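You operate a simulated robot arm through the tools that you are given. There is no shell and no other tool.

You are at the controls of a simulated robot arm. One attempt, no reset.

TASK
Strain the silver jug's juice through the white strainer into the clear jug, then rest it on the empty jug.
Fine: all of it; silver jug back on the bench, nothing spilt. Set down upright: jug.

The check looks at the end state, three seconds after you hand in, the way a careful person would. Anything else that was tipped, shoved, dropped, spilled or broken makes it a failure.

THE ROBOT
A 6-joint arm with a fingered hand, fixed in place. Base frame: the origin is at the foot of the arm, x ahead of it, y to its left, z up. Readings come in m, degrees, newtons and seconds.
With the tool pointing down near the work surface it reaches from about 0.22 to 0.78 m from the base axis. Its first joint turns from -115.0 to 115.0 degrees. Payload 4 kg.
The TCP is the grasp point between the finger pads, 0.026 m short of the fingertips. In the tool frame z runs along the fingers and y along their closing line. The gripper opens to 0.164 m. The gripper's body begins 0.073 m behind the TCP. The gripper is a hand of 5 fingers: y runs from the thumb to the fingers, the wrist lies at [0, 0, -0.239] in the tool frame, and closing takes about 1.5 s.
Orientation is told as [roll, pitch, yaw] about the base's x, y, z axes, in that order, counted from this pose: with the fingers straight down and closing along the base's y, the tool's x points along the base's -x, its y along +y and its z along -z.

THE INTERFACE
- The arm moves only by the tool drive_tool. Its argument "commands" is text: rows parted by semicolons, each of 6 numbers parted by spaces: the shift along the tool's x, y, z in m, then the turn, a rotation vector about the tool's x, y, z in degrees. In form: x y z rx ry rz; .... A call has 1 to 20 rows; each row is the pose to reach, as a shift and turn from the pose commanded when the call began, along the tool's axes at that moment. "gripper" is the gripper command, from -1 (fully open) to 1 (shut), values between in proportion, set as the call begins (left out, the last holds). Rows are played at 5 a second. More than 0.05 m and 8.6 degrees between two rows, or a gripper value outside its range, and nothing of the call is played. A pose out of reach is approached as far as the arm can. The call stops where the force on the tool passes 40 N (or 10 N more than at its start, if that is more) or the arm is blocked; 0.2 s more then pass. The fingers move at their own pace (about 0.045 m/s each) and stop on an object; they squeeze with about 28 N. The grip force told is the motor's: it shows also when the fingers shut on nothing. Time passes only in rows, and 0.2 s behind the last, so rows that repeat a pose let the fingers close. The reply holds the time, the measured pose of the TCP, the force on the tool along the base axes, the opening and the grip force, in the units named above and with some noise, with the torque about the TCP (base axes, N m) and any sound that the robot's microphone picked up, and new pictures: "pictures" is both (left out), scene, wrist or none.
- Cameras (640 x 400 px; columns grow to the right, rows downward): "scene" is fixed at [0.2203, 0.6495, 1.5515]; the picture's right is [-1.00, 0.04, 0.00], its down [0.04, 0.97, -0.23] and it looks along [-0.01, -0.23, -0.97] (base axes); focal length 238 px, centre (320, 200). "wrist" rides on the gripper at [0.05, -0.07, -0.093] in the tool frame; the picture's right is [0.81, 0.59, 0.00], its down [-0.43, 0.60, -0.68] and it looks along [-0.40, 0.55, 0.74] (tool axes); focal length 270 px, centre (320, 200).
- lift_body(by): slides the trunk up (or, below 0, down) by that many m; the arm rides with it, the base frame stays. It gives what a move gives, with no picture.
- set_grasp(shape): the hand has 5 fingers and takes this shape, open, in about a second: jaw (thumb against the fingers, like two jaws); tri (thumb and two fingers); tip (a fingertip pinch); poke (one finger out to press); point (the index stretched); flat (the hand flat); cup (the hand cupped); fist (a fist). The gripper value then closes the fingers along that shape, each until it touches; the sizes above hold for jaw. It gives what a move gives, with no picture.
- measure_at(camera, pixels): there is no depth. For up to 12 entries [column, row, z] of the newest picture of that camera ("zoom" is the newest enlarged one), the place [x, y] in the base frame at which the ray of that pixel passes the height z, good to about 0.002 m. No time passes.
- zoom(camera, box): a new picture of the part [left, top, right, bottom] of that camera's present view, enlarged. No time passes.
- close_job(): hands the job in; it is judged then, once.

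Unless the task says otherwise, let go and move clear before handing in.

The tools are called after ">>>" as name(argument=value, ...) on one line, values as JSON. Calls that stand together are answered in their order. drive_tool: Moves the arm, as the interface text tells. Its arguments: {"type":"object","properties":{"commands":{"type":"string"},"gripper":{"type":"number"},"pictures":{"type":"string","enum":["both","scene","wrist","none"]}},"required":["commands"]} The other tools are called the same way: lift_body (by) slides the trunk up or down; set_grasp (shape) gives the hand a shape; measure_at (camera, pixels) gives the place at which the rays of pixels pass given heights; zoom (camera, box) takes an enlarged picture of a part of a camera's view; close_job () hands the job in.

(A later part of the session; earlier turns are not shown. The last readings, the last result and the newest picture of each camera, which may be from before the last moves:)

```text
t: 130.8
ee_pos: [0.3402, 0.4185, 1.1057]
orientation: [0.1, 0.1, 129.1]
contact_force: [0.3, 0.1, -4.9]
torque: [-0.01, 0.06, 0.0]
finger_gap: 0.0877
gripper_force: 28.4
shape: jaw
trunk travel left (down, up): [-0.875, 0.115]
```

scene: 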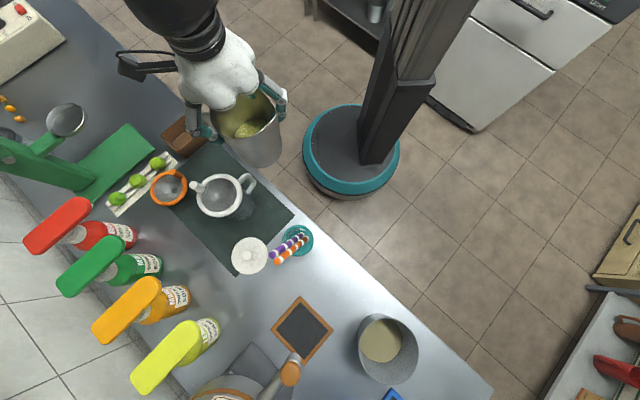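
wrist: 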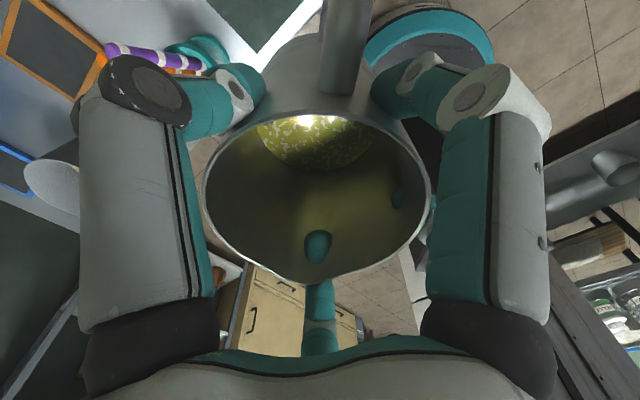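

The jug is held well, with the spout by the right-hand digit and the pour gap facing the robot. I'll shift height from trunk to arm (arm up, trunk down) to get to the trunk height where the tilt was reachable.

>>> drive_tool(commands="0 0 -0.01 0 0 0; 0 0 -0.03 0 0 0; 0 0 -0.055 0 0 0; 0 0 -0.08 0 0 0; 0 0 -0.105 0 0 0; 0 0 -0.125 0 0 0; 0 0 -0.14 0 0 0; 0 0 -0.14 0 0 0", pictures="none")

>>> lift_body(by=-0.14)

>>> drive_tool(commands="0 0 -0.01 0 0 0; 0 0 -0.03 0 0 0; 0 0 -0.055 0 0 0; 0 0 -0.08 0 0 0; 0 0 -0.105 0 0 0; 0 0 -0.125 0 0 0; 0 0 -0.14 0 0 0; 0 0 -0.14 0 0 0", pictures="none")

>>> lift_body(by=-0.11)

```text
t: 132.6
ee_pos: [0.3413, 0.4181, 1.2457]
orientation: [0.2, 0.0, 129.0]
contact_force: [-0.2, 0.3, -5.1]
torque: [0.04, 0.07, 0.02]
finger_gap: 0.0878
gripper_force: 27.7
shape: jaw
trunk travel left (down, up): [-0.875, 0.115]
```

```text
t: 134.3
ee_pos: [0.3393, 0.4171, 1.1063]
orientation: [0.1, 0.2, 129.1]
contact_force: [-0.2, 0.3, -4.7]
torque: [0.05, 0.05, -0.01]
finger_gap: 0.0877
gripper_force: 27.9
shape: jaw
trunk travel left (down, up): [-0.735, 0.255]
```

```text
t: 136.1
ee_pos: [0.3416, 0.418, 1.2467]
orientation: [0.1, 0.1, 129.1]
contact_force: [0.0, -0.1, -5.8]
torque: [0.0, 0.07, -0.01]
finger_gap: 0.0878
gripper_force: 28.1
shape: jaw
trunk travel left (down, up): [-0.735, 0.255]
```

```text
t: 137.5
ee_pos: [0.3411, 0.4169, 1.1371]
orientation: [0.0, 0.0, 129.1]
contact_force: [-0.3, 0.3, -6.0]
torque: [0.01, 0.08, -0.01]
finger_gap: 0.0876
gripper_force: 28.0
shape: jaw
trunk travel left (down, up): [-0.625, 0.365]
```

The trunk is at -0.25 with the jug at (0.341, 0.417, 1.137). I'll tilt slowly to 50°, below the ~60° where flow should start, while moving outward and staying about 10 cm above the strainer.

>>> drive_tool(commands="0 0 -0.004 1.5 -0.16 0; 0 0 -0.009 3.98 -0.42 0; 0 0 -0.014 6.96 -0.73 0; 0 0 -0.02 9.95 -1.05 0; 0 -0.002 -0.026 12.93 -1.36 0; 0.0002 -0.006 -0.031 15.91 -1.67 0; 0.0005 -0.012 -0.035 18.9 -1.99 0; 0.0008 -0.02 -0.038 21.88 -2.3 0; 0.0012 -0.03 -0.04 24.86 -2.61 0; 0.0017 -0.042 -0.04 27.85 -2.93 0; 0.0023 -0.056 -0.04 30.83 -3.24 0; 0.003 -0.072 -0.04 33.81 -3.55 0; 0.0036 -0.089 -0.04 36.8 -3.87 0; 0.0043 -0.107 -0.04 39.78 -4.18 0; 0.005 -0.126 -0.04 42.76 -4.49 0; 0.0058 -0.145 -0.04 45.25 -4.75 0; 0.0066 -0.163 -0.04 47.24 -4.96 0; 0.0073 -0.18 -0.04 48.73 -5.12 0; 0.0079 -0.194 -0.04 49.73 -5.23 0; 0.0082 -0.2015 -0.04 49.73 -5.23 0")

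```text
t: 141.7
ee_pos: [0.5037, 0.5377, 1.1749]
orientation: [-49.7, -4.6, 131.2]
contact_force: [0.5, -0.3, -5.5]
torque: [-0.19, 0.28, 0.0]
finger_gap: 0.0872
gripper_force: 28.1
shape: jaw
trunk travel left (down, up): [-0.625, 0.365]
```

scene: 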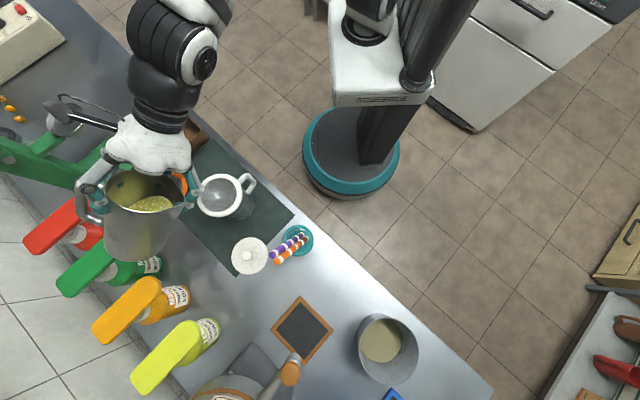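
wrist: 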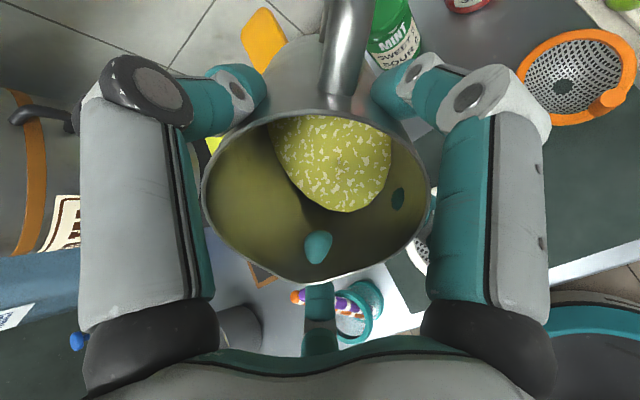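

The jug is at 50° tilt, with the juice surface still well inside the rim. Before lowering, I'll check the syrup bottles near the jug's far end.

>>> measure_at(camera="scene", pixels=[[118, 235, 0.85], [118, 235, 0.95], [150, 265, 0.85], [150, 265, 0.95], [187, 293, 0.85], [187, 293, 0.95], [85, 205, 0.98], [85, 205, 1.05], [118, 246, 0.98], [118, 246, 1.05], [158, 284, 0.98], [158, 284, 1.05]])

>>> zoom(camera="scene", box=[20, 140, 280, 310])

```text
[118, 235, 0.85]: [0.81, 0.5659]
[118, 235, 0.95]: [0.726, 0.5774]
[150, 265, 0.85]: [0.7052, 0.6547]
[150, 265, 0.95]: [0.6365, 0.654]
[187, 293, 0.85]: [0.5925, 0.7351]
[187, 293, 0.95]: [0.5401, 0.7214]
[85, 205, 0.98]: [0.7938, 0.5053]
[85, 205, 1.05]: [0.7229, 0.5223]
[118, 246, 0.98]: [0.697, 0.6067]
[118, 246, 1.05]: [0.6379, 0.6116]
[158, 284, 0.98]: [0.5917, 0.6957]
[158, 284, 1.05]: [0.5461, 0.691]
```

```text
2.35 times, centred on (150, 225) of scene
```

zoom: 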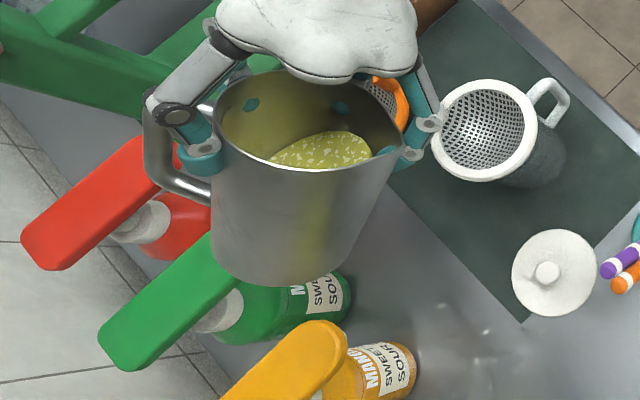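

The bottles' pump heads are at least 5 cm from where the jug's far end will be. I'll lower vertically about 11 cm, still at 50°, so the lip comes to about 8 cm above the strainer.

>>> drive_tool(commands="0.0012 0.0114 0.0097 0 0 0; 0.0032 0.0304 0.0257 0 0 0; 0.0052 0.0495 0.0418 0 0 0; 0.0072 0.0685 0.0579 0 0 0; 0.0082 0.078 0.066 0 0 0; 0.0088 0.0837 0.0708 0 0 0; 0.0088 0.0837 0.0708 0 0 0")

>>> zoom(camera="scene", box=[120, 120, 280, 260])

>>> zoom(camera="wrist", box=[160, 60, 480, 300])

```text
t: 143.3
ee_pos: [0.5036, 0.5377, 1.0649]
orientation: [-49.7, -4.5, 131.2]
contact_force: [-0.1, -1.0, -4.8]
torque: [-0.18, 0.27, -0.01]
finger_gap: 0.0876
gripper_force: 28.4
shape: jaw
trunk travel left (down, up): [-0.625, 0.365]
```

scene: 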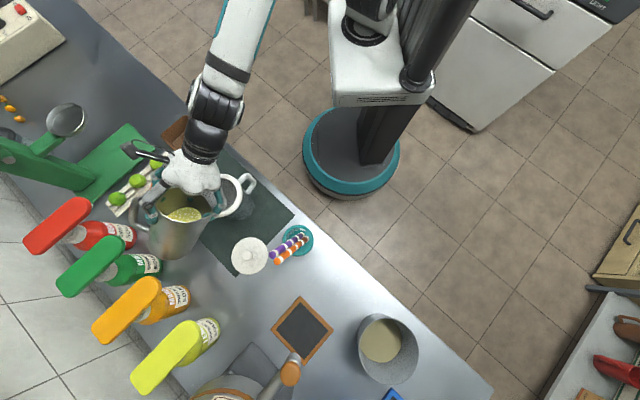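
wrist: 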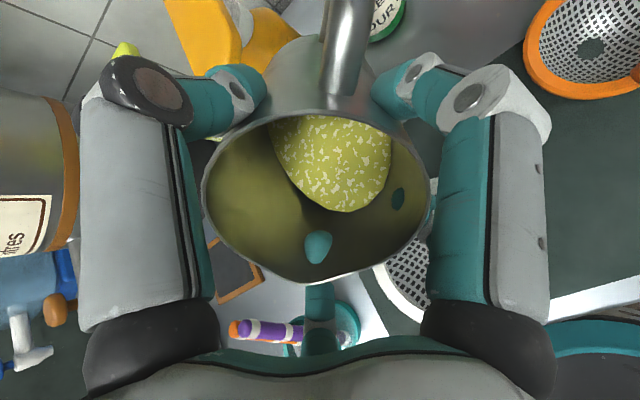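

```text
2.86 times, centred on (200, 190) of scene
```

zoom: 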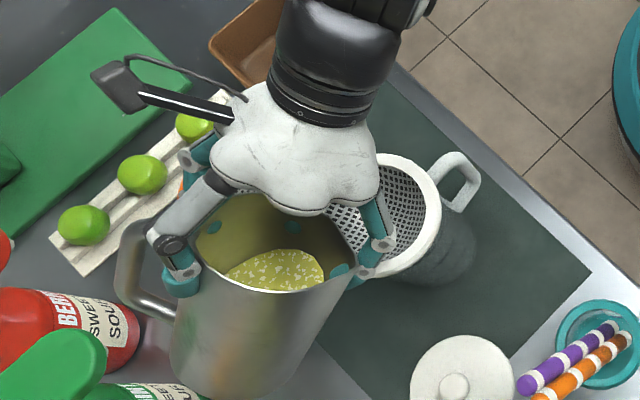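

```text
1.67 times, centred on (320, 180) of wrist
```

zoom: 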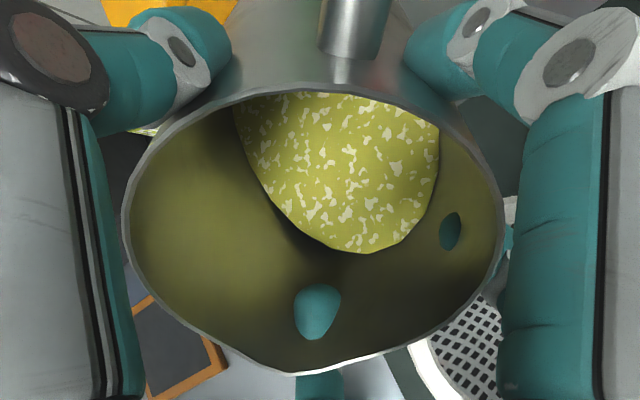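

The lip is above the strainer and the juice hasn't reached it yet. I'll tilt from 50° to 58° at about 1° per step, keeping the lip fixed in space, and watch for the start of flow.

>>> drive_tool(commands="0 -0.0002 -0.0009 0.99 -0.1 0; 0 -0.0003 -0.0017 1.99 -0.21 0; 0 -0.0005 -0.0026 2.98 -0.31 0; -0.0001 -0.0006 -0.0035 3.98 -0.42 0; -0.0001 -0.0008 -0.0043 4.97 -0.52 0; -0.0001 -0.0009 -0.0052 5.97 -0.63 0; -0.0001 -0.001 -0.0061 6.96 -0.73 0; -0.0001 -0.0012 -0.007 7.96 -0.84 0; -0.0001 -0.0012 -0.007 7.96 -0.84 0; -0.0001 -0.0012 -0.007 7.96 -0.84 0")

>>> zoom(camera="wrist", box=[160, 60, 480, 300])

>>> zoom(camera="scene", box=[140, 140, 280, 240])

```text
t: 145.5
ee_pos: [0.5008, 0.5347, 1.0721]
orientation: [-57.7, -5.0, 131.8]
contact_force: [-0.7, 0.2, -5.3]
torque: [-0.2, 0.29, 0.02]
finger_gap: 0.0874
gripper_force: 28.1
shape: jaw
trunk travel left (down, up): [-0.625, 0.365]
```

scene: 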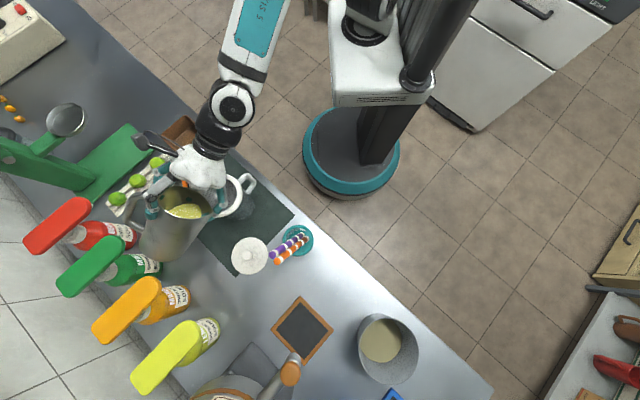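
wrist: 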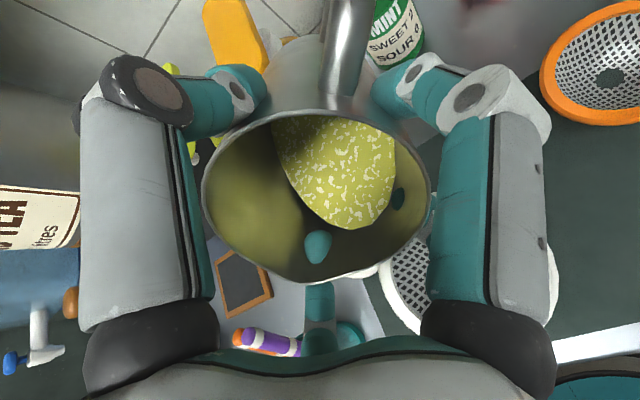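

```text
1.67 times, centred on (320, 180) of wrist
```

zoom: 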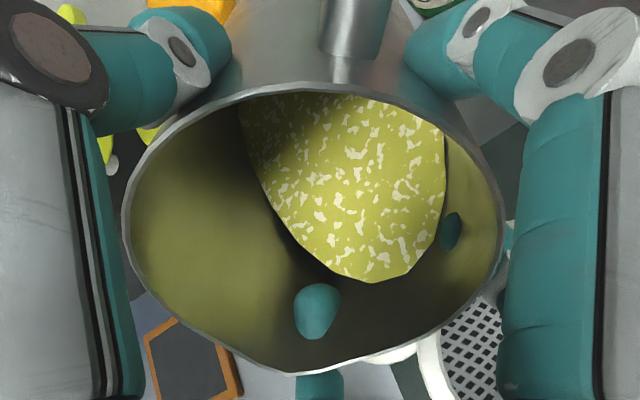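

```text
4.00 times, centred on (210, 190) of scene
```

zoom: 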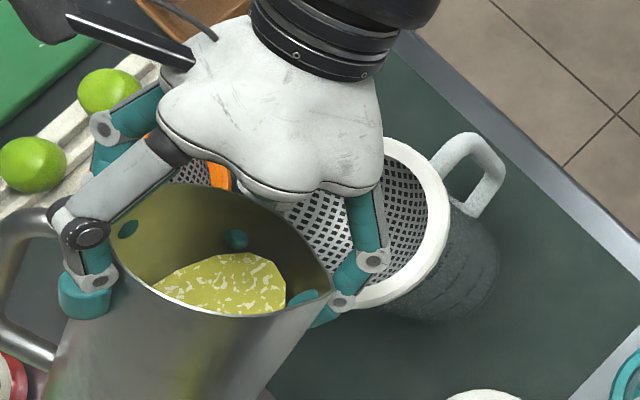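

The juice edge is nearing the rim on the pour side; the predicted lip is at scene (204,196), over the strainer. I'll continue more slowly, 0.5° per step, to 64°.

>>> drive_tool(commands="0 -0.0001 -0.0004 0.5 -0.05 0; 0 -0.0002 -0.0009 0.99 -0.1 0; 0 -0.0003 -0.0013 1.49 -0.16 0; 0 -0.0004 -0.0017 1.99 -0.21 0; 0 -0.0005 -0.0022 2.49 -0.26 0; -0.0001 -0.0006 -0.0026 2.98 -0.31 0; -0.0001 -0.0007 -0.003 3.48 -0.37 0; -0.0001 -0.0008 -0.0035 3.98 -0.42 0; -0.0001 -0.0009 -0.0039 4.48 -0.47 0; -0.0001 -0.0009 -0.0043 4.97 -0.52 0; -0.0001 -0.001 -0.0048 5.47 -0.57 0; -0.0001 -0.0011 -0.0052 5.97 -0.63 0; -0.0001 -0.0011 -0.0052 5.97 -0.63 0; -0.0001 -0.0011 -0.0052 5.97 -0.63 0")

>>> zoom(camera="wrist", box=[200, 100, 480, 310])

>>> zoom(camera="scene", box=[160, 150, 270, 230])

```text
t: 148.5
ee_pos: [0.4976, 0.5314, 1.0754]
orientation: [-63.7, -5.3, 132.6]
contact_force: [-0.4, -0.3, -5.3]
torque: [-0.18, 0.28, -0.01]
finger_gap: 0.0873
gripper_force: 27.7
shape: jaw
trunk travel left (down, up): [-0.625, 0.365]
```

scene: 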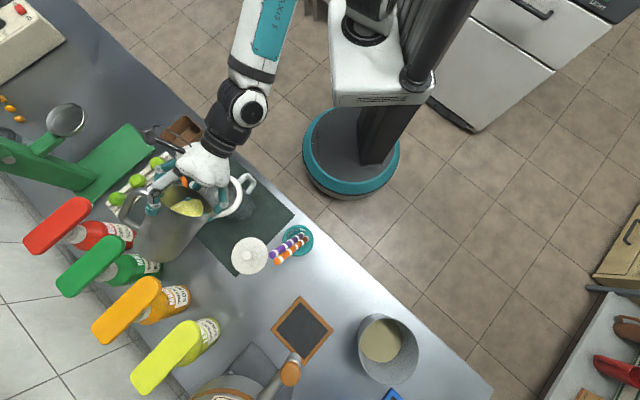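
wrist: 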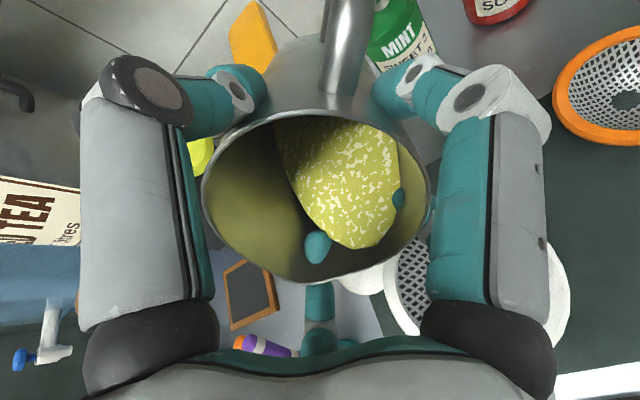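

```text
1.90 times, centred on (340, 205) of wrist
```

zoom: 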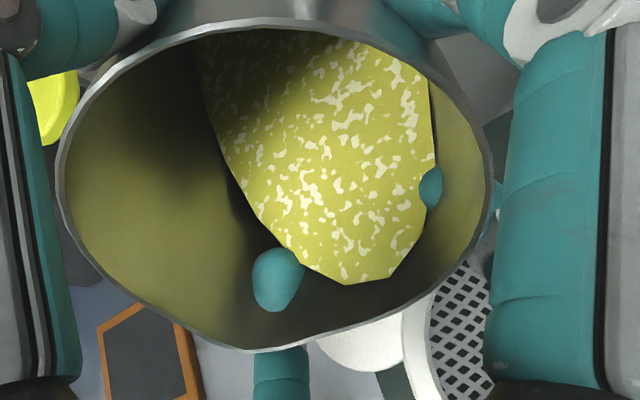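

```text
5.00 times, centred on (215, 190) of scene
```

zoom: 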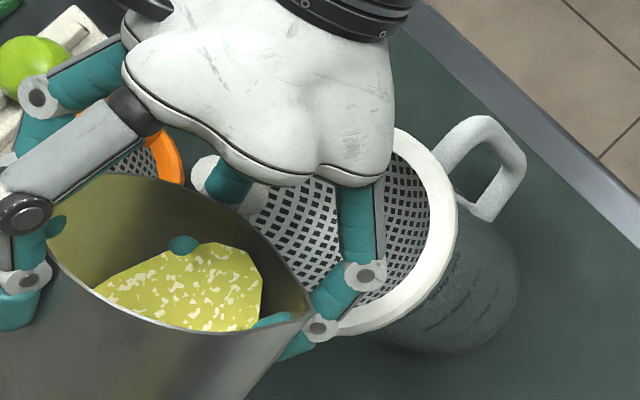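

The juice is about 1 cm from the lip and the fall line lands inside the mesh, at wrist (428,268). I'll continue at 0.3° per step to 69°.

>>> drive_tool(commands="0 -0.0001 -0.0003 0.3 -0.03 0; 0 -0.0001 -0.0005 0.6 -0.06 0; 0 -0.0002 -0.0008 0.9 -0.09 0; 0 -0.0003 -0.001 1.19 -0.13 0; 0 -0.0003 -0.0013 1.49 -0.16 0; 0 -0.0004 -0.0015 1.79 -0.19 0; 0 -0.0004 -0.0018 2.09 -0.22 0; 0 -0.0005 -0.0021 2.39 -0.25 0; 0 -0.0005 -0.0023 2.69 -0.28 0; -0.0001 -0.0006 -0.0026 2.98 -0.31 0; -0.0001 -0.0007 -0.0028 3.28 -0.34 0; -0.0001 -0.0007 -0.0031 3.58 -0.38 0; -0.0001 -0.0008 -0.0034 3.88 -0.41 0; -0.0001 -0.0008 -0.0036 4.18 -0.44 0; -0.0001 -0.0009 -0.0039 4.48 -0.47 0; -0.0001 -0.0009 -0.0041 4.77 -0.5 0; -0.0001 -0.0009 -0.0043 4.97 -0.52 0; -0.0001 -0.0009 -0.0043 4.97 -0.52 0")

>>> zoom(camera="wrist", box=[200, 100, 480, 310])

>>> zoom(camera="scene", box=[160, 150, 270, 230])

```text
t: 152.3
ee_pos: [0.4954, 0.5299, 1.0779]
orientation: [-68.7, -5.5, 132.9]
contact_force: [0.2, 0.3, -5.7]
torque: [-0.19, 0.27, 0.0]
finger_gap: 0.0871
gripper_force: 28.2
shape: jaw
trunk travel left (down, up): [-0.625, 0.365]
```

scene: 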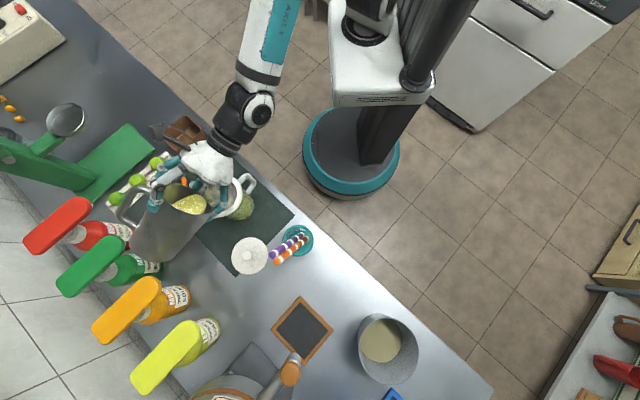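
wrist: 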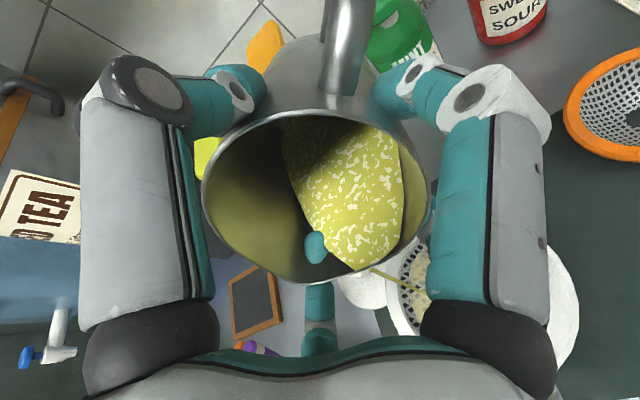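

```text
1.90 times, centred on (340, 205) of wrist
```

zoom: 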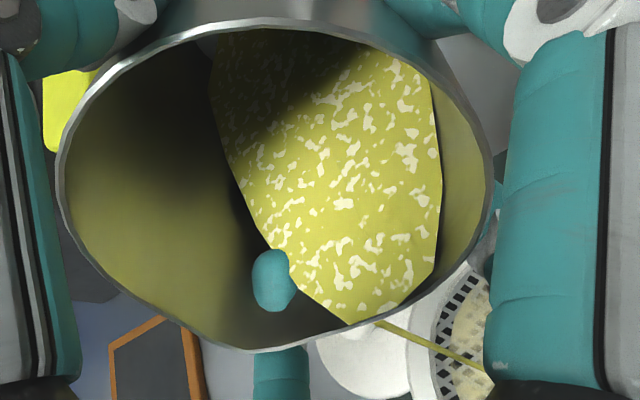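

```text
5.00 times, centred on (215, 190) of scene
```

zoom: 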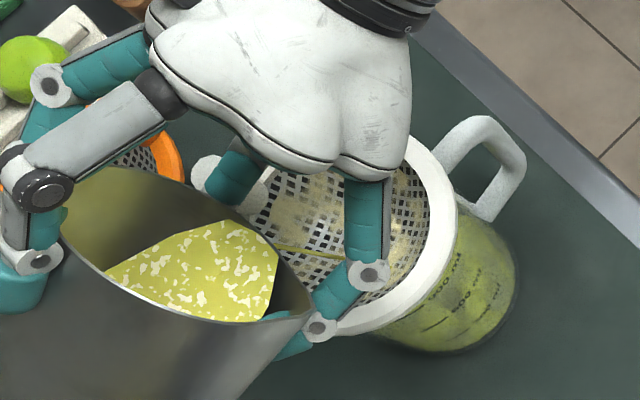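

A thin stream is now flowing from the lip into the strainer (wrist zoom (375,325)→(485,370)), pulp is collecting on the mesh, and the clear jug is filling. I'll continue at the same slow rate to about 74.7°.

>>> drive_tool(commands="0 -0.0001 -0.0003 0.3 -0.03 0; 0 -0.0001 -0.0005 0.6 -0.06 0; 0 -0.0002 -0.0008 0.9 -0.09 0; 0 -0.0003 -0.001 1.19 -0.13 0; 0 -0.0003 -0.0013 1.49 -0.16 0; 0 -0.0004 -0.0015 1.79 -0.19 0; 0 -0.0004 -0.0018 2.09 -0.22 0; 0 -0.0005 -0.0021 2.39 -0.25 0; 0 -0.0005 -0.0023 2.69 -0.28 0; -0.0001 -0.0006 -0.0026 2.98 -0.31 0; -0.0001 -0.0007 -0.0028 3.28 -0.34 0; -0.0001 -0.0007 -0.0031 3.58 -0.38 0; -0.0001 -0.0008 -0.0034 3.88 -0.41 0; -0.0001 -0.0008 -0.0036 4.18 -0.44 0; -0.0001 -0.0009 -0.0039 4.48 -0.47 0; -0.0001 -0.0009 -0.0041 4.77 -0.5 0; -0.0001 -0.001 -0.0044 5.07 -0.53 0; -0.0001 -0.0011 -0.0047 5.37 -0.56 0; -0.0001 -0.0011 -0.005 5.67 -0.6 0; -0.0001 -0.0011 -0.005 5.67 -0.6 0")

>>> zoom(camera="wrist", box=[240, 140, 480, 320])

>>> zoom(camera="scene", box=[160, 150, 270, 230])

```text
t: 156.5
ee_pos: [0.4915, 0.5273, 1.0804]
orientation: [-74.4, -5.7, 133.1]
contact_force: [0.5, 0.2, -4.6]
torque: [-0.22, 0.23, -0.03]
finger_gap: 0.0875
gripper_force: 28.4
shape: jaw
trunk travel left (down, up): [-0.625, 0.365]
```

scene: 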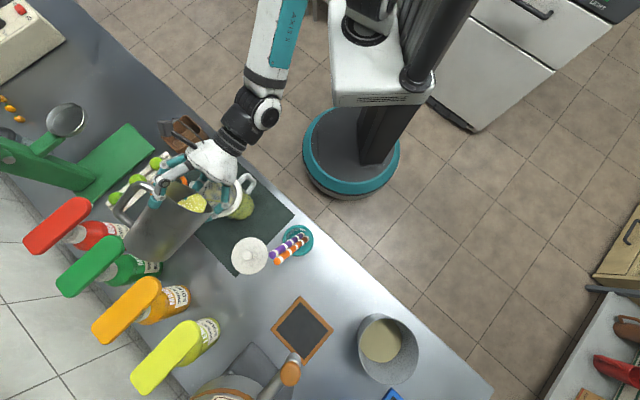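
wrist: 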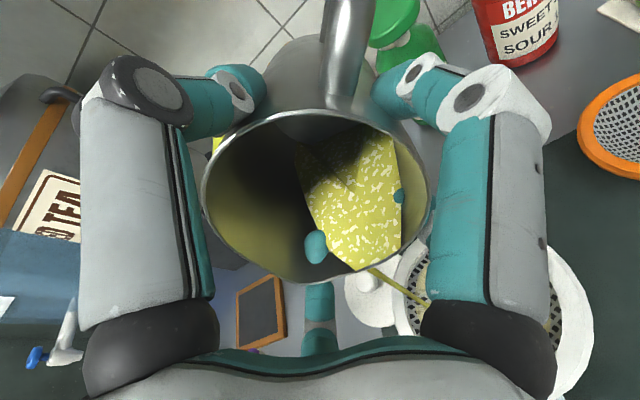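

```text
2.22 times, centred on (360, 230) of wrist
```

zoom: 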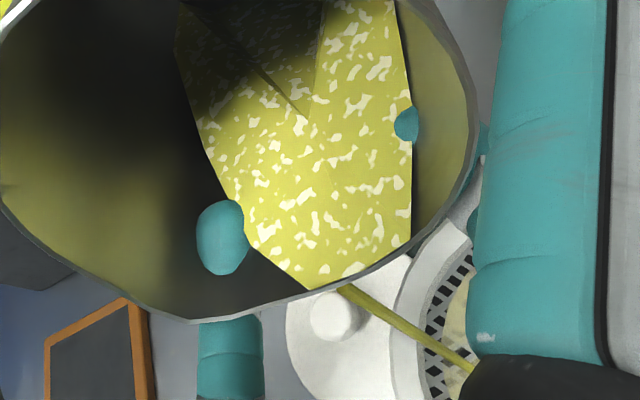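

```text
5.00 times, centred on (215, 190) of scene
```

zoom: 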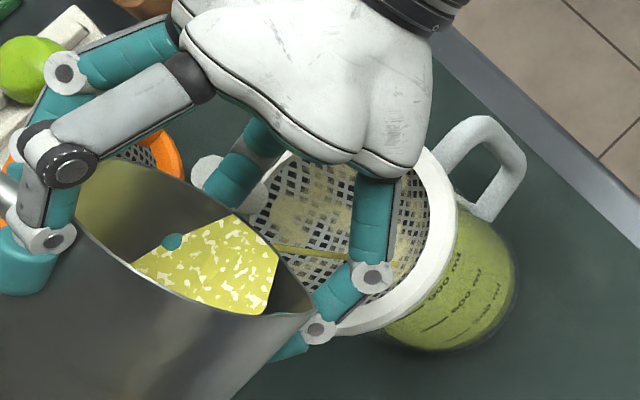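

The flow is steady, but the stream lands about 3.5 cm left of the strainer centre (the yellow streak right of the digit at scene zoom (395,264)). I'll shift the jug about 1.2 cm to the right to centre it while continuing the slow tilt; the post still has more than 1 cm of clearance.

>>> drive_tool(commands="0.0015 -0.0002 -0.0001 0.1 -0.01 0; 0.0035 -0.0004 -0.0002 0.2 -0.02 0; 0.0055 -0.0007 -0.0003 0.4 -0.04 0; 0.0075 -0.0009 -0.0005 0.6 -0.06 0; 0.0095 -0.0012 -0.0008 0.9 -0.09 0; 0.0112 -0.0014 -0.001 1.19 -0.13 0; 0.0119 -0.0016 -0.0013 1.49 -0.16 0; 0.0119 -0.0016 -0.0015 1.79 -0.19 0; 0.0119 -0.0017 -0.0018 2.09 -0.22 0; 0.0119 -0.0018 -0.0021 2.39 -0.25 0; 0.0119 -0.0018 -0.0023 2.69 -0.28 0; 0.0119 -0.0019 -0.0026 2.98 -0.31 0; 0.0119 -0.0019 -0.0028 3.28 -0.34 0; 0.0119 -0.002 -0.0031 3.58 -0.38 0; 0.0119 -0.002 -0.0034 3.88 -0.41 0; 0.0119 -0.0021 -0.0036 4.18 -0.44 0; 0.0119 -0.0021 -0.0039 4.48 -0.47 0; 0.0119 -0.0022 -0.0041 4.77 -0.5 0; 0.0119 -0.0022 -0.0043 4.97 -0.52 0; 0.0119 -0.0022 -0.0043 4.97 -0.52 0")

>>> zoom(camera="wrist", box=[240, 140, 480, 320])

>>> zoom(camera="scene", box=[160, 150, 270, 230])

```text
t: 160.7
ee_pos: [0.4873, 0.5267, 1.086]
orientation: [-79.1, -5.5, 132.9]
contact_force: [-0.3, -0.3, -3.2]
torque: [-0.17, 0.22, -0.01]
finger_gap: 0.0874
gripper_force: 27.9
shape: jaw
out of reach, approached as far as the arm can: row 3, 4, 5, 6, 7, 8, 9, 10, 11, 12, 13, 14, 15, 16, 17, 18, 19, 20
trunk travel left (down, up): [-0.625, 0.365]
```

scene: 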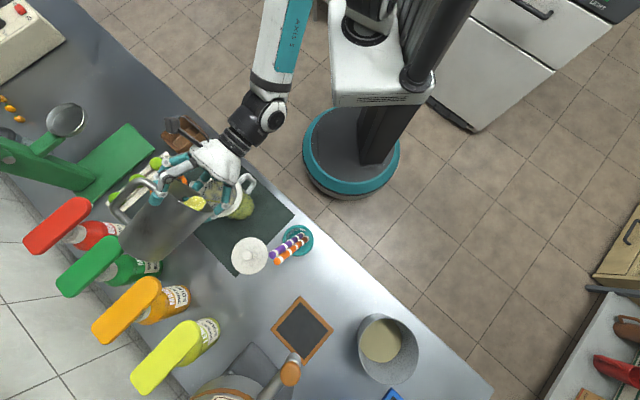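
wrist: 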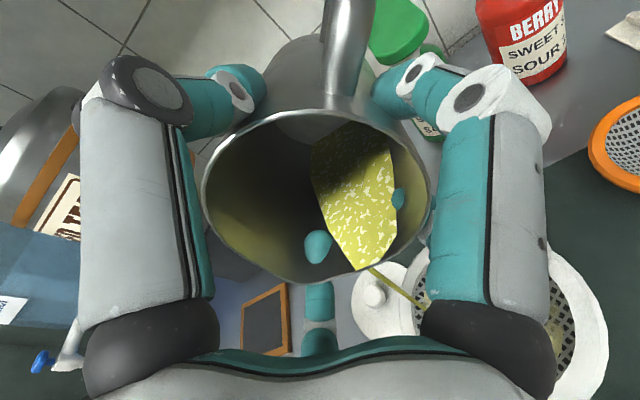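

```text
2.22 times, centred on (360, 230) of wrist
```

zoom: 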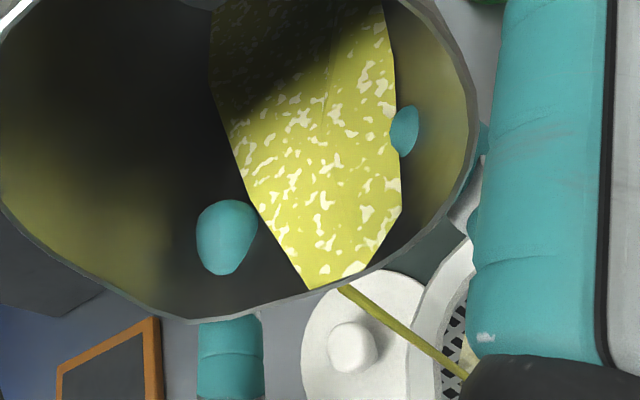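

```text
5.00 times, centred on (215, 190) of scene
```

zoom: 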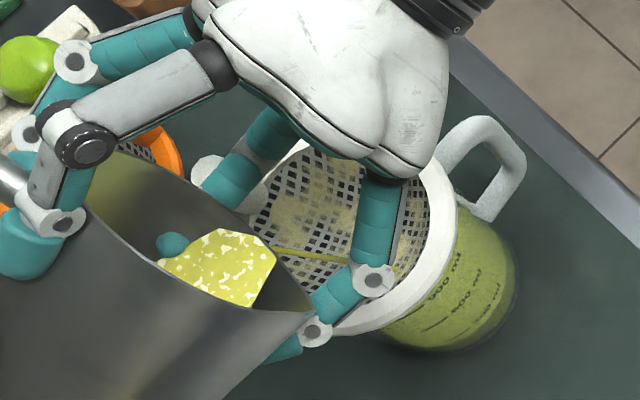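

Good progress: the load on the tool fell from 5.9 N to about 3.2 N, with the stream still landing inside the mesh. The sideways shift was out of reach, though, so I'll continue tilting in place and watch whether the tilt itself stays reachable.

>>> drive_tool(commands="0 -0.0001 -0.0003 0.3 -0.03 0; 0 -0.0001 -0.0005 0.6 -0.06 0; 0 -0.0002 -0.0008 0.9 -0.09 0; 0 -0.0003 -0.001 1.19 -0.13 0; 0 -0.0003 -0.0013 1.49 -0.16 0; 0 -0.0004 -0.0015 1.79 -0.19 0; 0 -0.0004 -0.0018 2.09 -0.22 0; 0 -0.0005 -0.0021 2.39 -0.25 0; 0 -0.0005 -0.0023 2.69 -0.28 0; -0.0001 -0.0006 -0.0026 2.98 -0.31 0; -0.0001 -0.0006 -0.0026 2.98 -0.31 0")

>>> zoom(camera="scene", box=[160, 150, 270, 230])

```text
t: 163.1
ee_pos: [0.4762, 0.5312, 1.0926]
orientation: [-82.4, -5.8, 133.8]
contact_force: [-1.3, 0.3, -2.9]
torque: [-0.11, 0.18, 0.0]
finger_gap: 0.0873
gripper_force: 28.3
shape: jaw
out of reach, approached as far as the arm can: row 2, 3, 4, 5, 6, 7, 8, 9, 10, 11
trunk travel left (down, up): [-0.625, 0.365]
```

scene: 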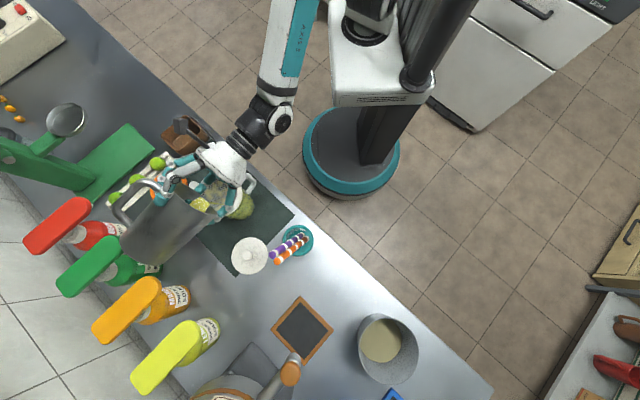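
wrist: 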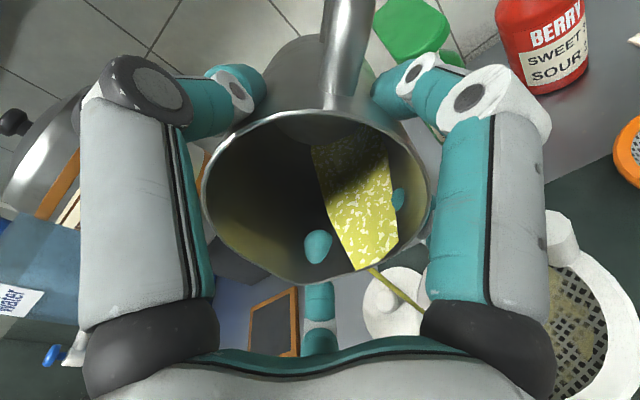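

```text
5.00 times, centred on (215, 190) of scene
```

zoom: 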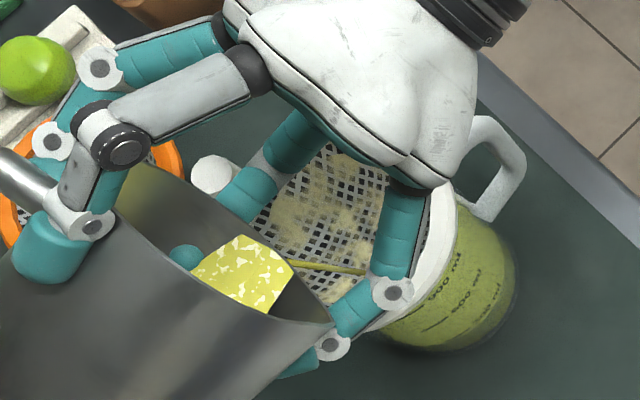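

The arm drifted left at its limit and the stream is approaching the strainer's edge, so I must stop the flow now. I'll quickly tilt back about 10° and then shift right.

>>> drive_tool(commands="0.001 0.0016 0.005 -5.97 0.63 0; 0.003 0.0028 0.0083 -9.95 1.05 0; 0.007 0.0024 0.0083 -9.95 1.05 0; 0.012 0.0018 0.0083 -9.95 1.05 0; 0.017 0.0013 0.0083 -9.95 1.05 0; 0.021 0.0008 0.0083 -9.95 1.05 0; 0.021 0.0008 0.0083 -9.95 1.05 0")

>>> zoom(camera="scene", box=[160, 150, 270, 230])

>>> zoom(camera="wrist", box=[240, 140, 480, 320])

```text
t: 164.7
ee_pos: [0.496, 0.5229, 1.0883]
orientation: [-72.3, -5.5, 133.1]
contact_force: [0.2, -0.7, -2.7]
torque: [-0.14, 0.18, 0.01]
finger_gap: 0.0872
gripper_force: 27.8
shape: jaw
trunk travel left (down, up): [-0.625, 0.365]
```

scene: 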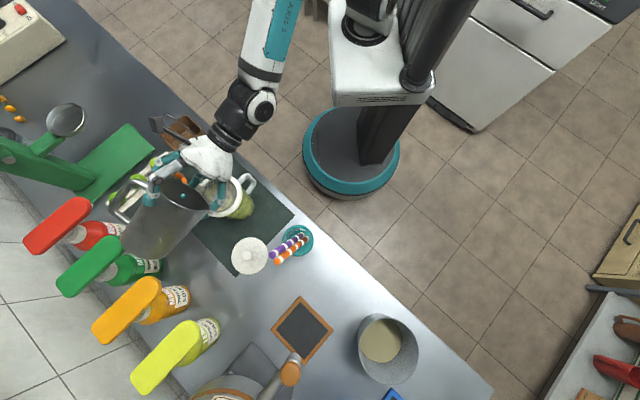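
wrist: 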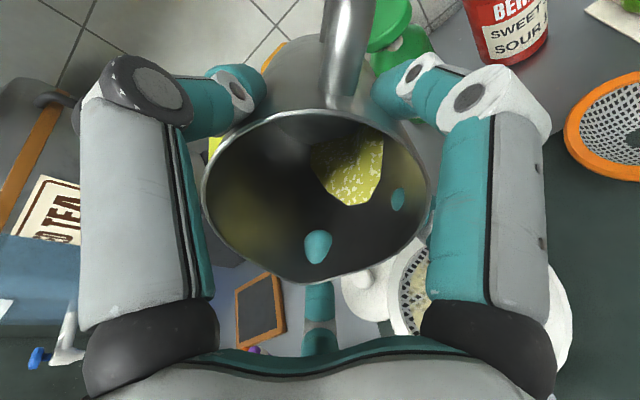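

```text
5.00 times, centred on (215, 190) of scene
```

zoom: 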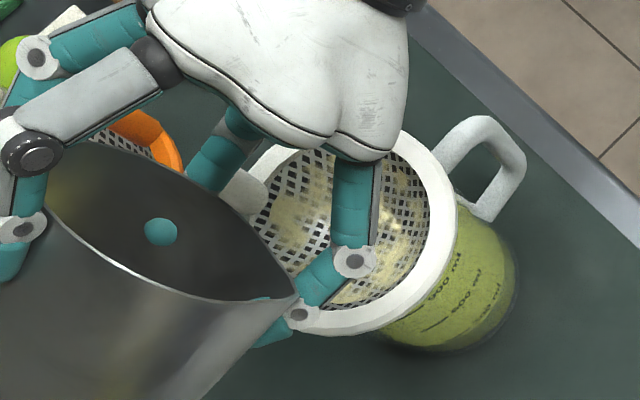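

```text
2.22 times, centred on (360, 230) of wrist
```

zoom: 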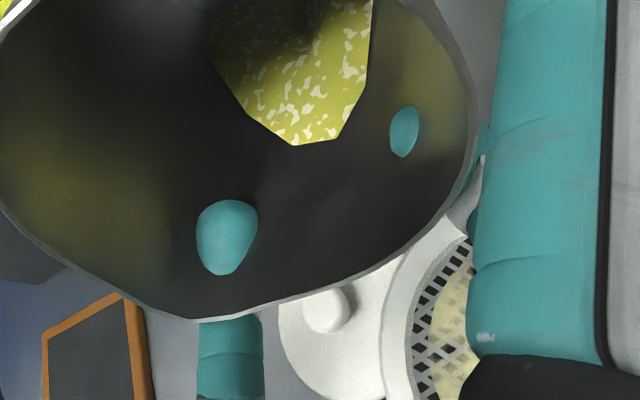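

The flow has stopped and the jug is back in reach. I'll check closely for any spill on the strainer rim, jug side or mat.

>>> zoom(camera="scene", box=[205, 160, 285, 225])

>>> zoom(camera="wrist", box=[330, 220, 440, 320])

```text
6.15 times, centred on (245, 192) of scene
```

zoom: 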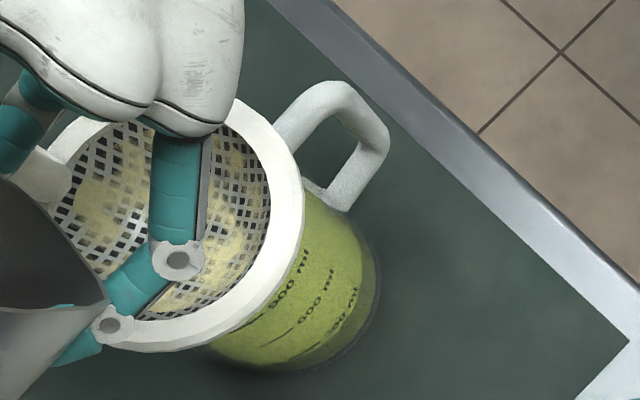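

```text
4.00 times, centred on (385, 270) of wrist
```

zoom: 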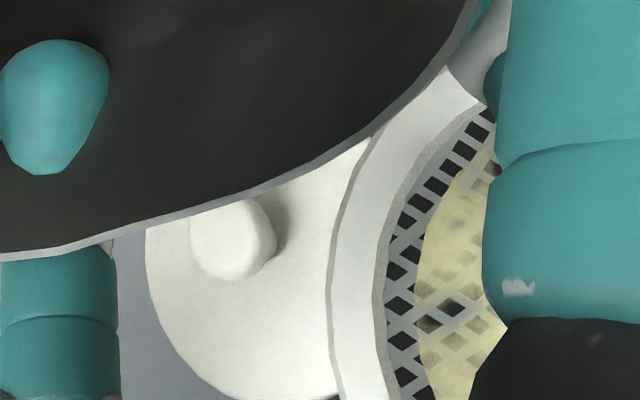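

No spill: the rim and mat are clean and the pulp sits well inside the mesh. The arm's limit comes from the hand pointing too far left, so I'll swing the heading 12° to the right and re-aim the lip so the stream falls near the strainer centre, all with the flow stopped.

>>> drive_tool(commands="0.0036 -0.0005 0.0004 0.199 1.895 0.608; 0.0072 -0.001 0.0008 0.398 3.79 1.217; 0.0108 -0.0015 0.0012 0.6 5.69 1.83; 0.0145 -0.002 0.0016 0.797 7.58 2.43; 0.0181 -0.0025 0.0019 0.996 9.48 3.04; 0.0217 -0.003 0.0023 1.195 11.37 3.65; 0.0253 -0.0035 0.0027 1.195 11.37 3.65; 0.0253 -0.0035 0.0027 1.195 11.37 3.65")

>>> zoom(camera="scene", box=[160, 150, 270, 230])

```text
t: 166.5
ee_pos: [0.5187, 0.5065, 1.0885]
orientation: [-72.5, -5.6, 121.3]
contact_force: [-0.1, 0.3, -3.5]
torque: [-0.12, 0.24, -0.01]
finger_gap: 0.0874
gripper_force: 27.4
shape: jaw
trunk travel left (down, up): [-0.625, 0.365]
```

scene: 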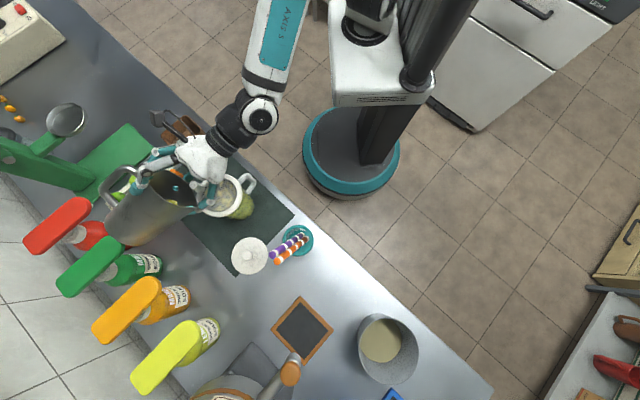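
wrist: 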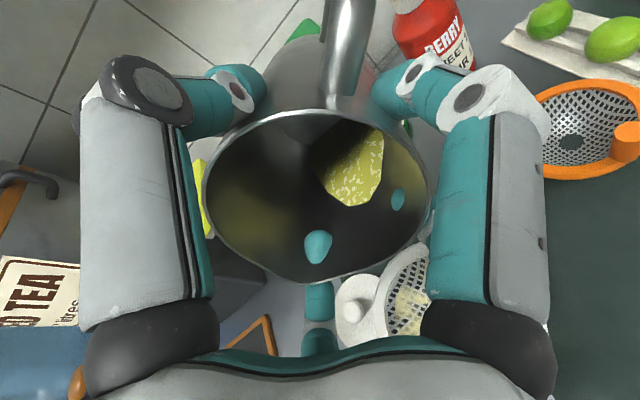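

```text
5.00 times, centred on (215, 190) of scene
```

zoom: 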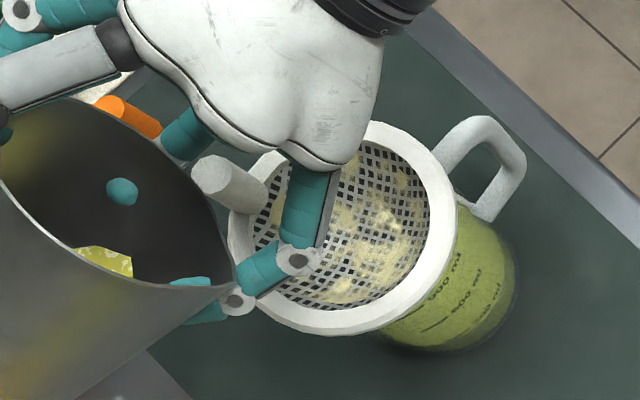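

The new heading is reachable, and the pulp pattern shows the earlier stream landed only ~1.5 cm off centre. I'll resume tilting from 72° to 81°, with flow expected again near 82°.

>>> drive_tool(commands="0 -0.0002 -0.0007 0.75 -0.08 0; 0 -0.0003 -0.0013 1.49 -0.16 0; 0 -0.0005 -0.0019 2.24 -0.24 0; -0.0001 -0.0006 -0.0026 2.98 -0.31 0; -0.0001 -0.0007 -0.0032 3.73 -0.39 0; -0.0001 -0.0009 -0.0039 4.48 -0.47 0; -0.0001 -0.001 -0.0045 5.22 -0.55 0; -0.0001 -0.0011 -0.0052 5.97 -0.63 0; -0.0001 -0.0012 -0.0058 6.71 -0.71 0; -0.0001 -0.0013 -0.0065 7.46 -0.78 0; -0.0001 -0.0014 -0.0072 8.2 -0.86 0; -0.0001 -0.0014 -0.0078 8.95 -0.94 0; -0.0001 -0.0014 -0.0078 8.95 -0.94 0")

>>> zoom(camera="scene", box=[160, 150, 270, 230])

>>> zoom(camera="wrist", box=[240, 140, 480, 320])

```text
t: 169.3
ee_pos: [0.5128, 0.5027, 1.0914]
orientation: [-81.4, -5.9, 122.1]
contact_force: [-0.5, 0.0, -3.6]
torque: [-0.07, 0.22, 0.0]
finger_gap: 0.0873
gripper_force: 27.8
shape: jaw
trunk travel left (down, up): [-0.625, 0.365]
```

scene: 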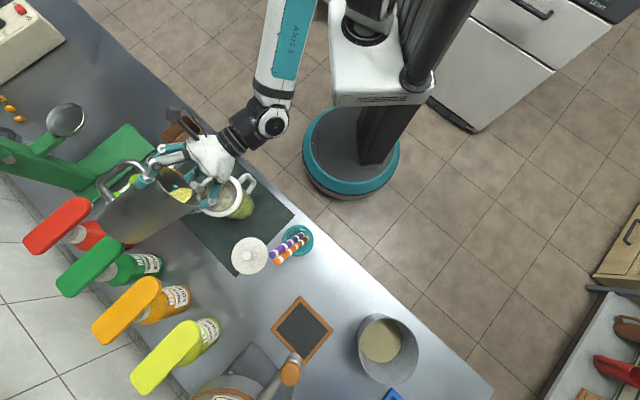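
wrist: 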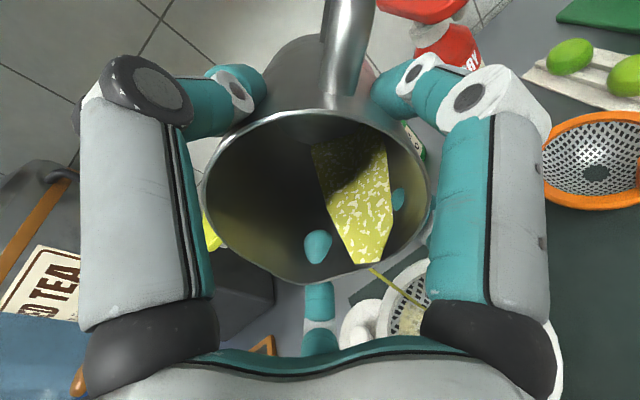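

```text
5.00 times, centred on (215, 190) of scene
```

zoom: 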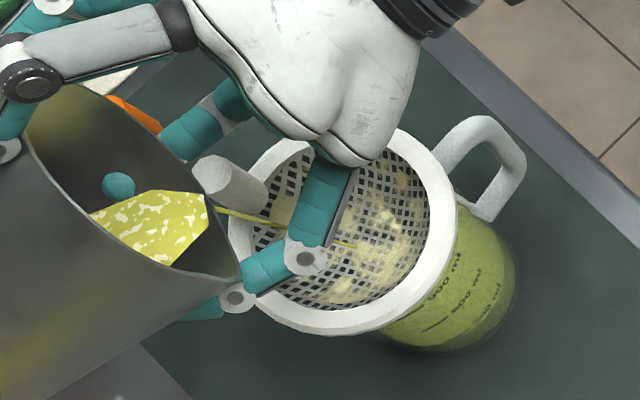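

```text
2.22 times, centred on (360, 230) of wrist
```

zoom: 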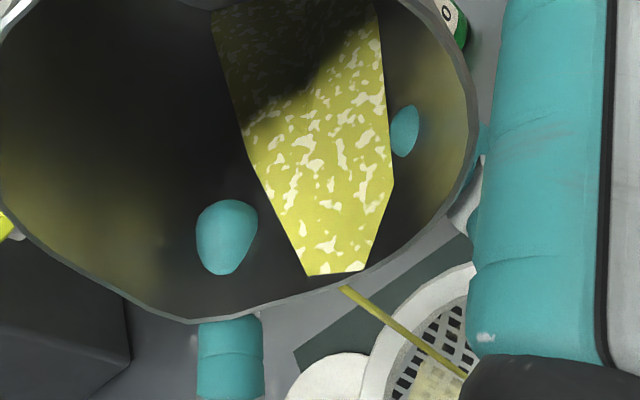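

The flow has resumed, now landing near the strainer's centre (scene zoom (355,245)), with no reach warning. I'll continue at 0.3° per step to about 87°.

>>> drive_tool(commands="0 -0.0001 -0.0003 0.3 -0.03 0; 0 -0.0001 -0.0005 0.6 -0.06 0; 0 -0.0002 -0.0008 0.9 -0.09 0; 0 -0.0003 -0.001 1.19 -0.13 0; 0 -0.0003 -0.0013 1.49 -0.16 0; 0 -0.0004 -0.0015 1.79 -0.19 0; 0 -0.0004 -0.0018 2.09 -0.22 0; 0 -0.0005 -0.0021 2.39 -0.25 0; 0 -0.0005 -0.0023 2.69 -0.28 0; -0.0001 -0.0006 -0.0026 2.98 -0.31 0; -0.0001 -0.0007 -0.0028 3.28 -0.34 0; -0.0001 -0.0007 -0.0031 3.58 -0.38 0; -0.0001 -0.0008 -0.0034 3.88 -0.41 0; -0.0001 -0.0008 -0.0036 4.18 -0.44 0; -0.0001 -0.0009 -0.0039 4.48 -0.47 0; -0.0001 -0.0009 -0.0041 4.77 -0.5 0; -0.0001 -0.001 -0.0044 5.07 -0.53 0; -0.0001 -0.0011 -0.0047 5.37 -0.56 0; -0.0001 -0.0011 -0.005 5.67 -0.6 0; -0.0001 -0.0011 -0.005 5.67 -0.6 0")

>>> zoom(camera="scene", box=[160, 150, 270, 230])

>>> zoom(camera="wrist", box=[240, 140, 480, 320])

```text
t: 173.5
ee_pos: [0.5087, 0.5002, 1.0937]
orientation: [-87.3, -5.9, 122.7]
contact_force: [-0.4, 0.3, -3.4]
torque: [-0.11, 0.14, 0.01]
finger_gap: 0.0873
gripper_force: 28.2
shape: jaw
trunk travel left (down, up): [-0.625, 0.365]
```

scene: 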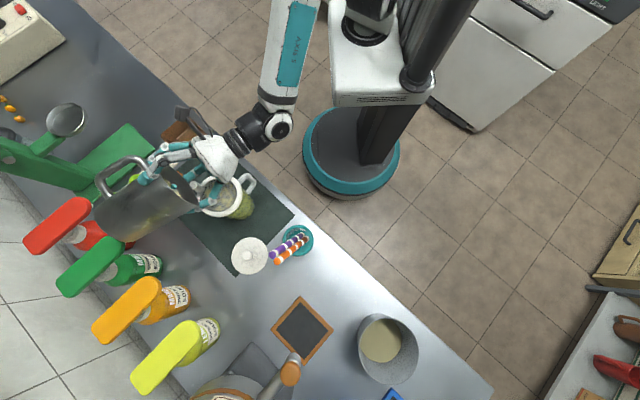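
wrist: 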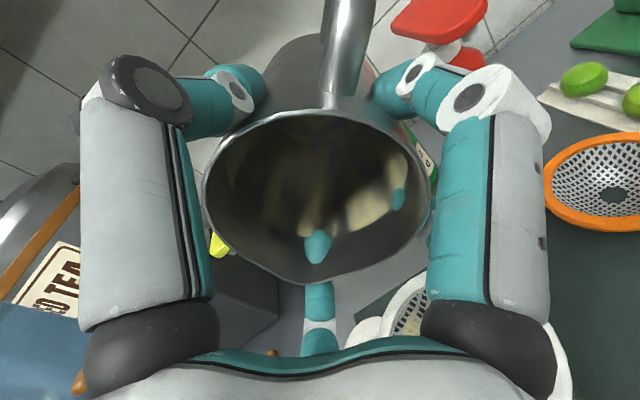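

```text
5.00 times, centred on (215, 190) of scene
```

zoom: 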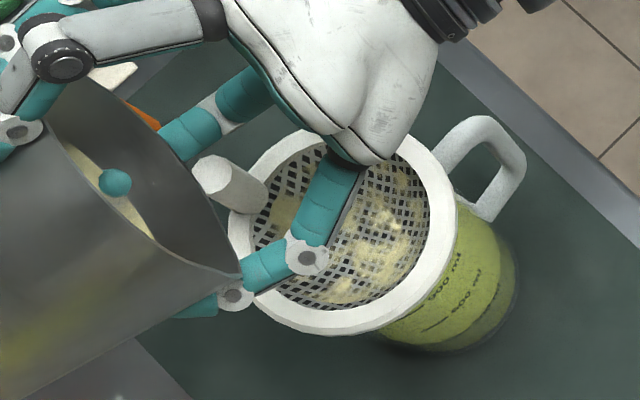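

```text
2.22 times, centred on (360, 230) of wrist
```

zoom: 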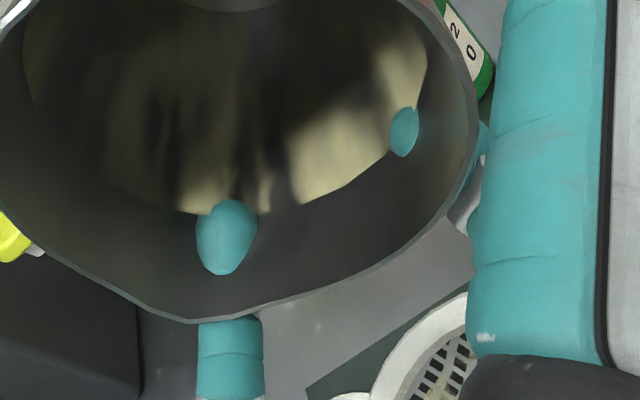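

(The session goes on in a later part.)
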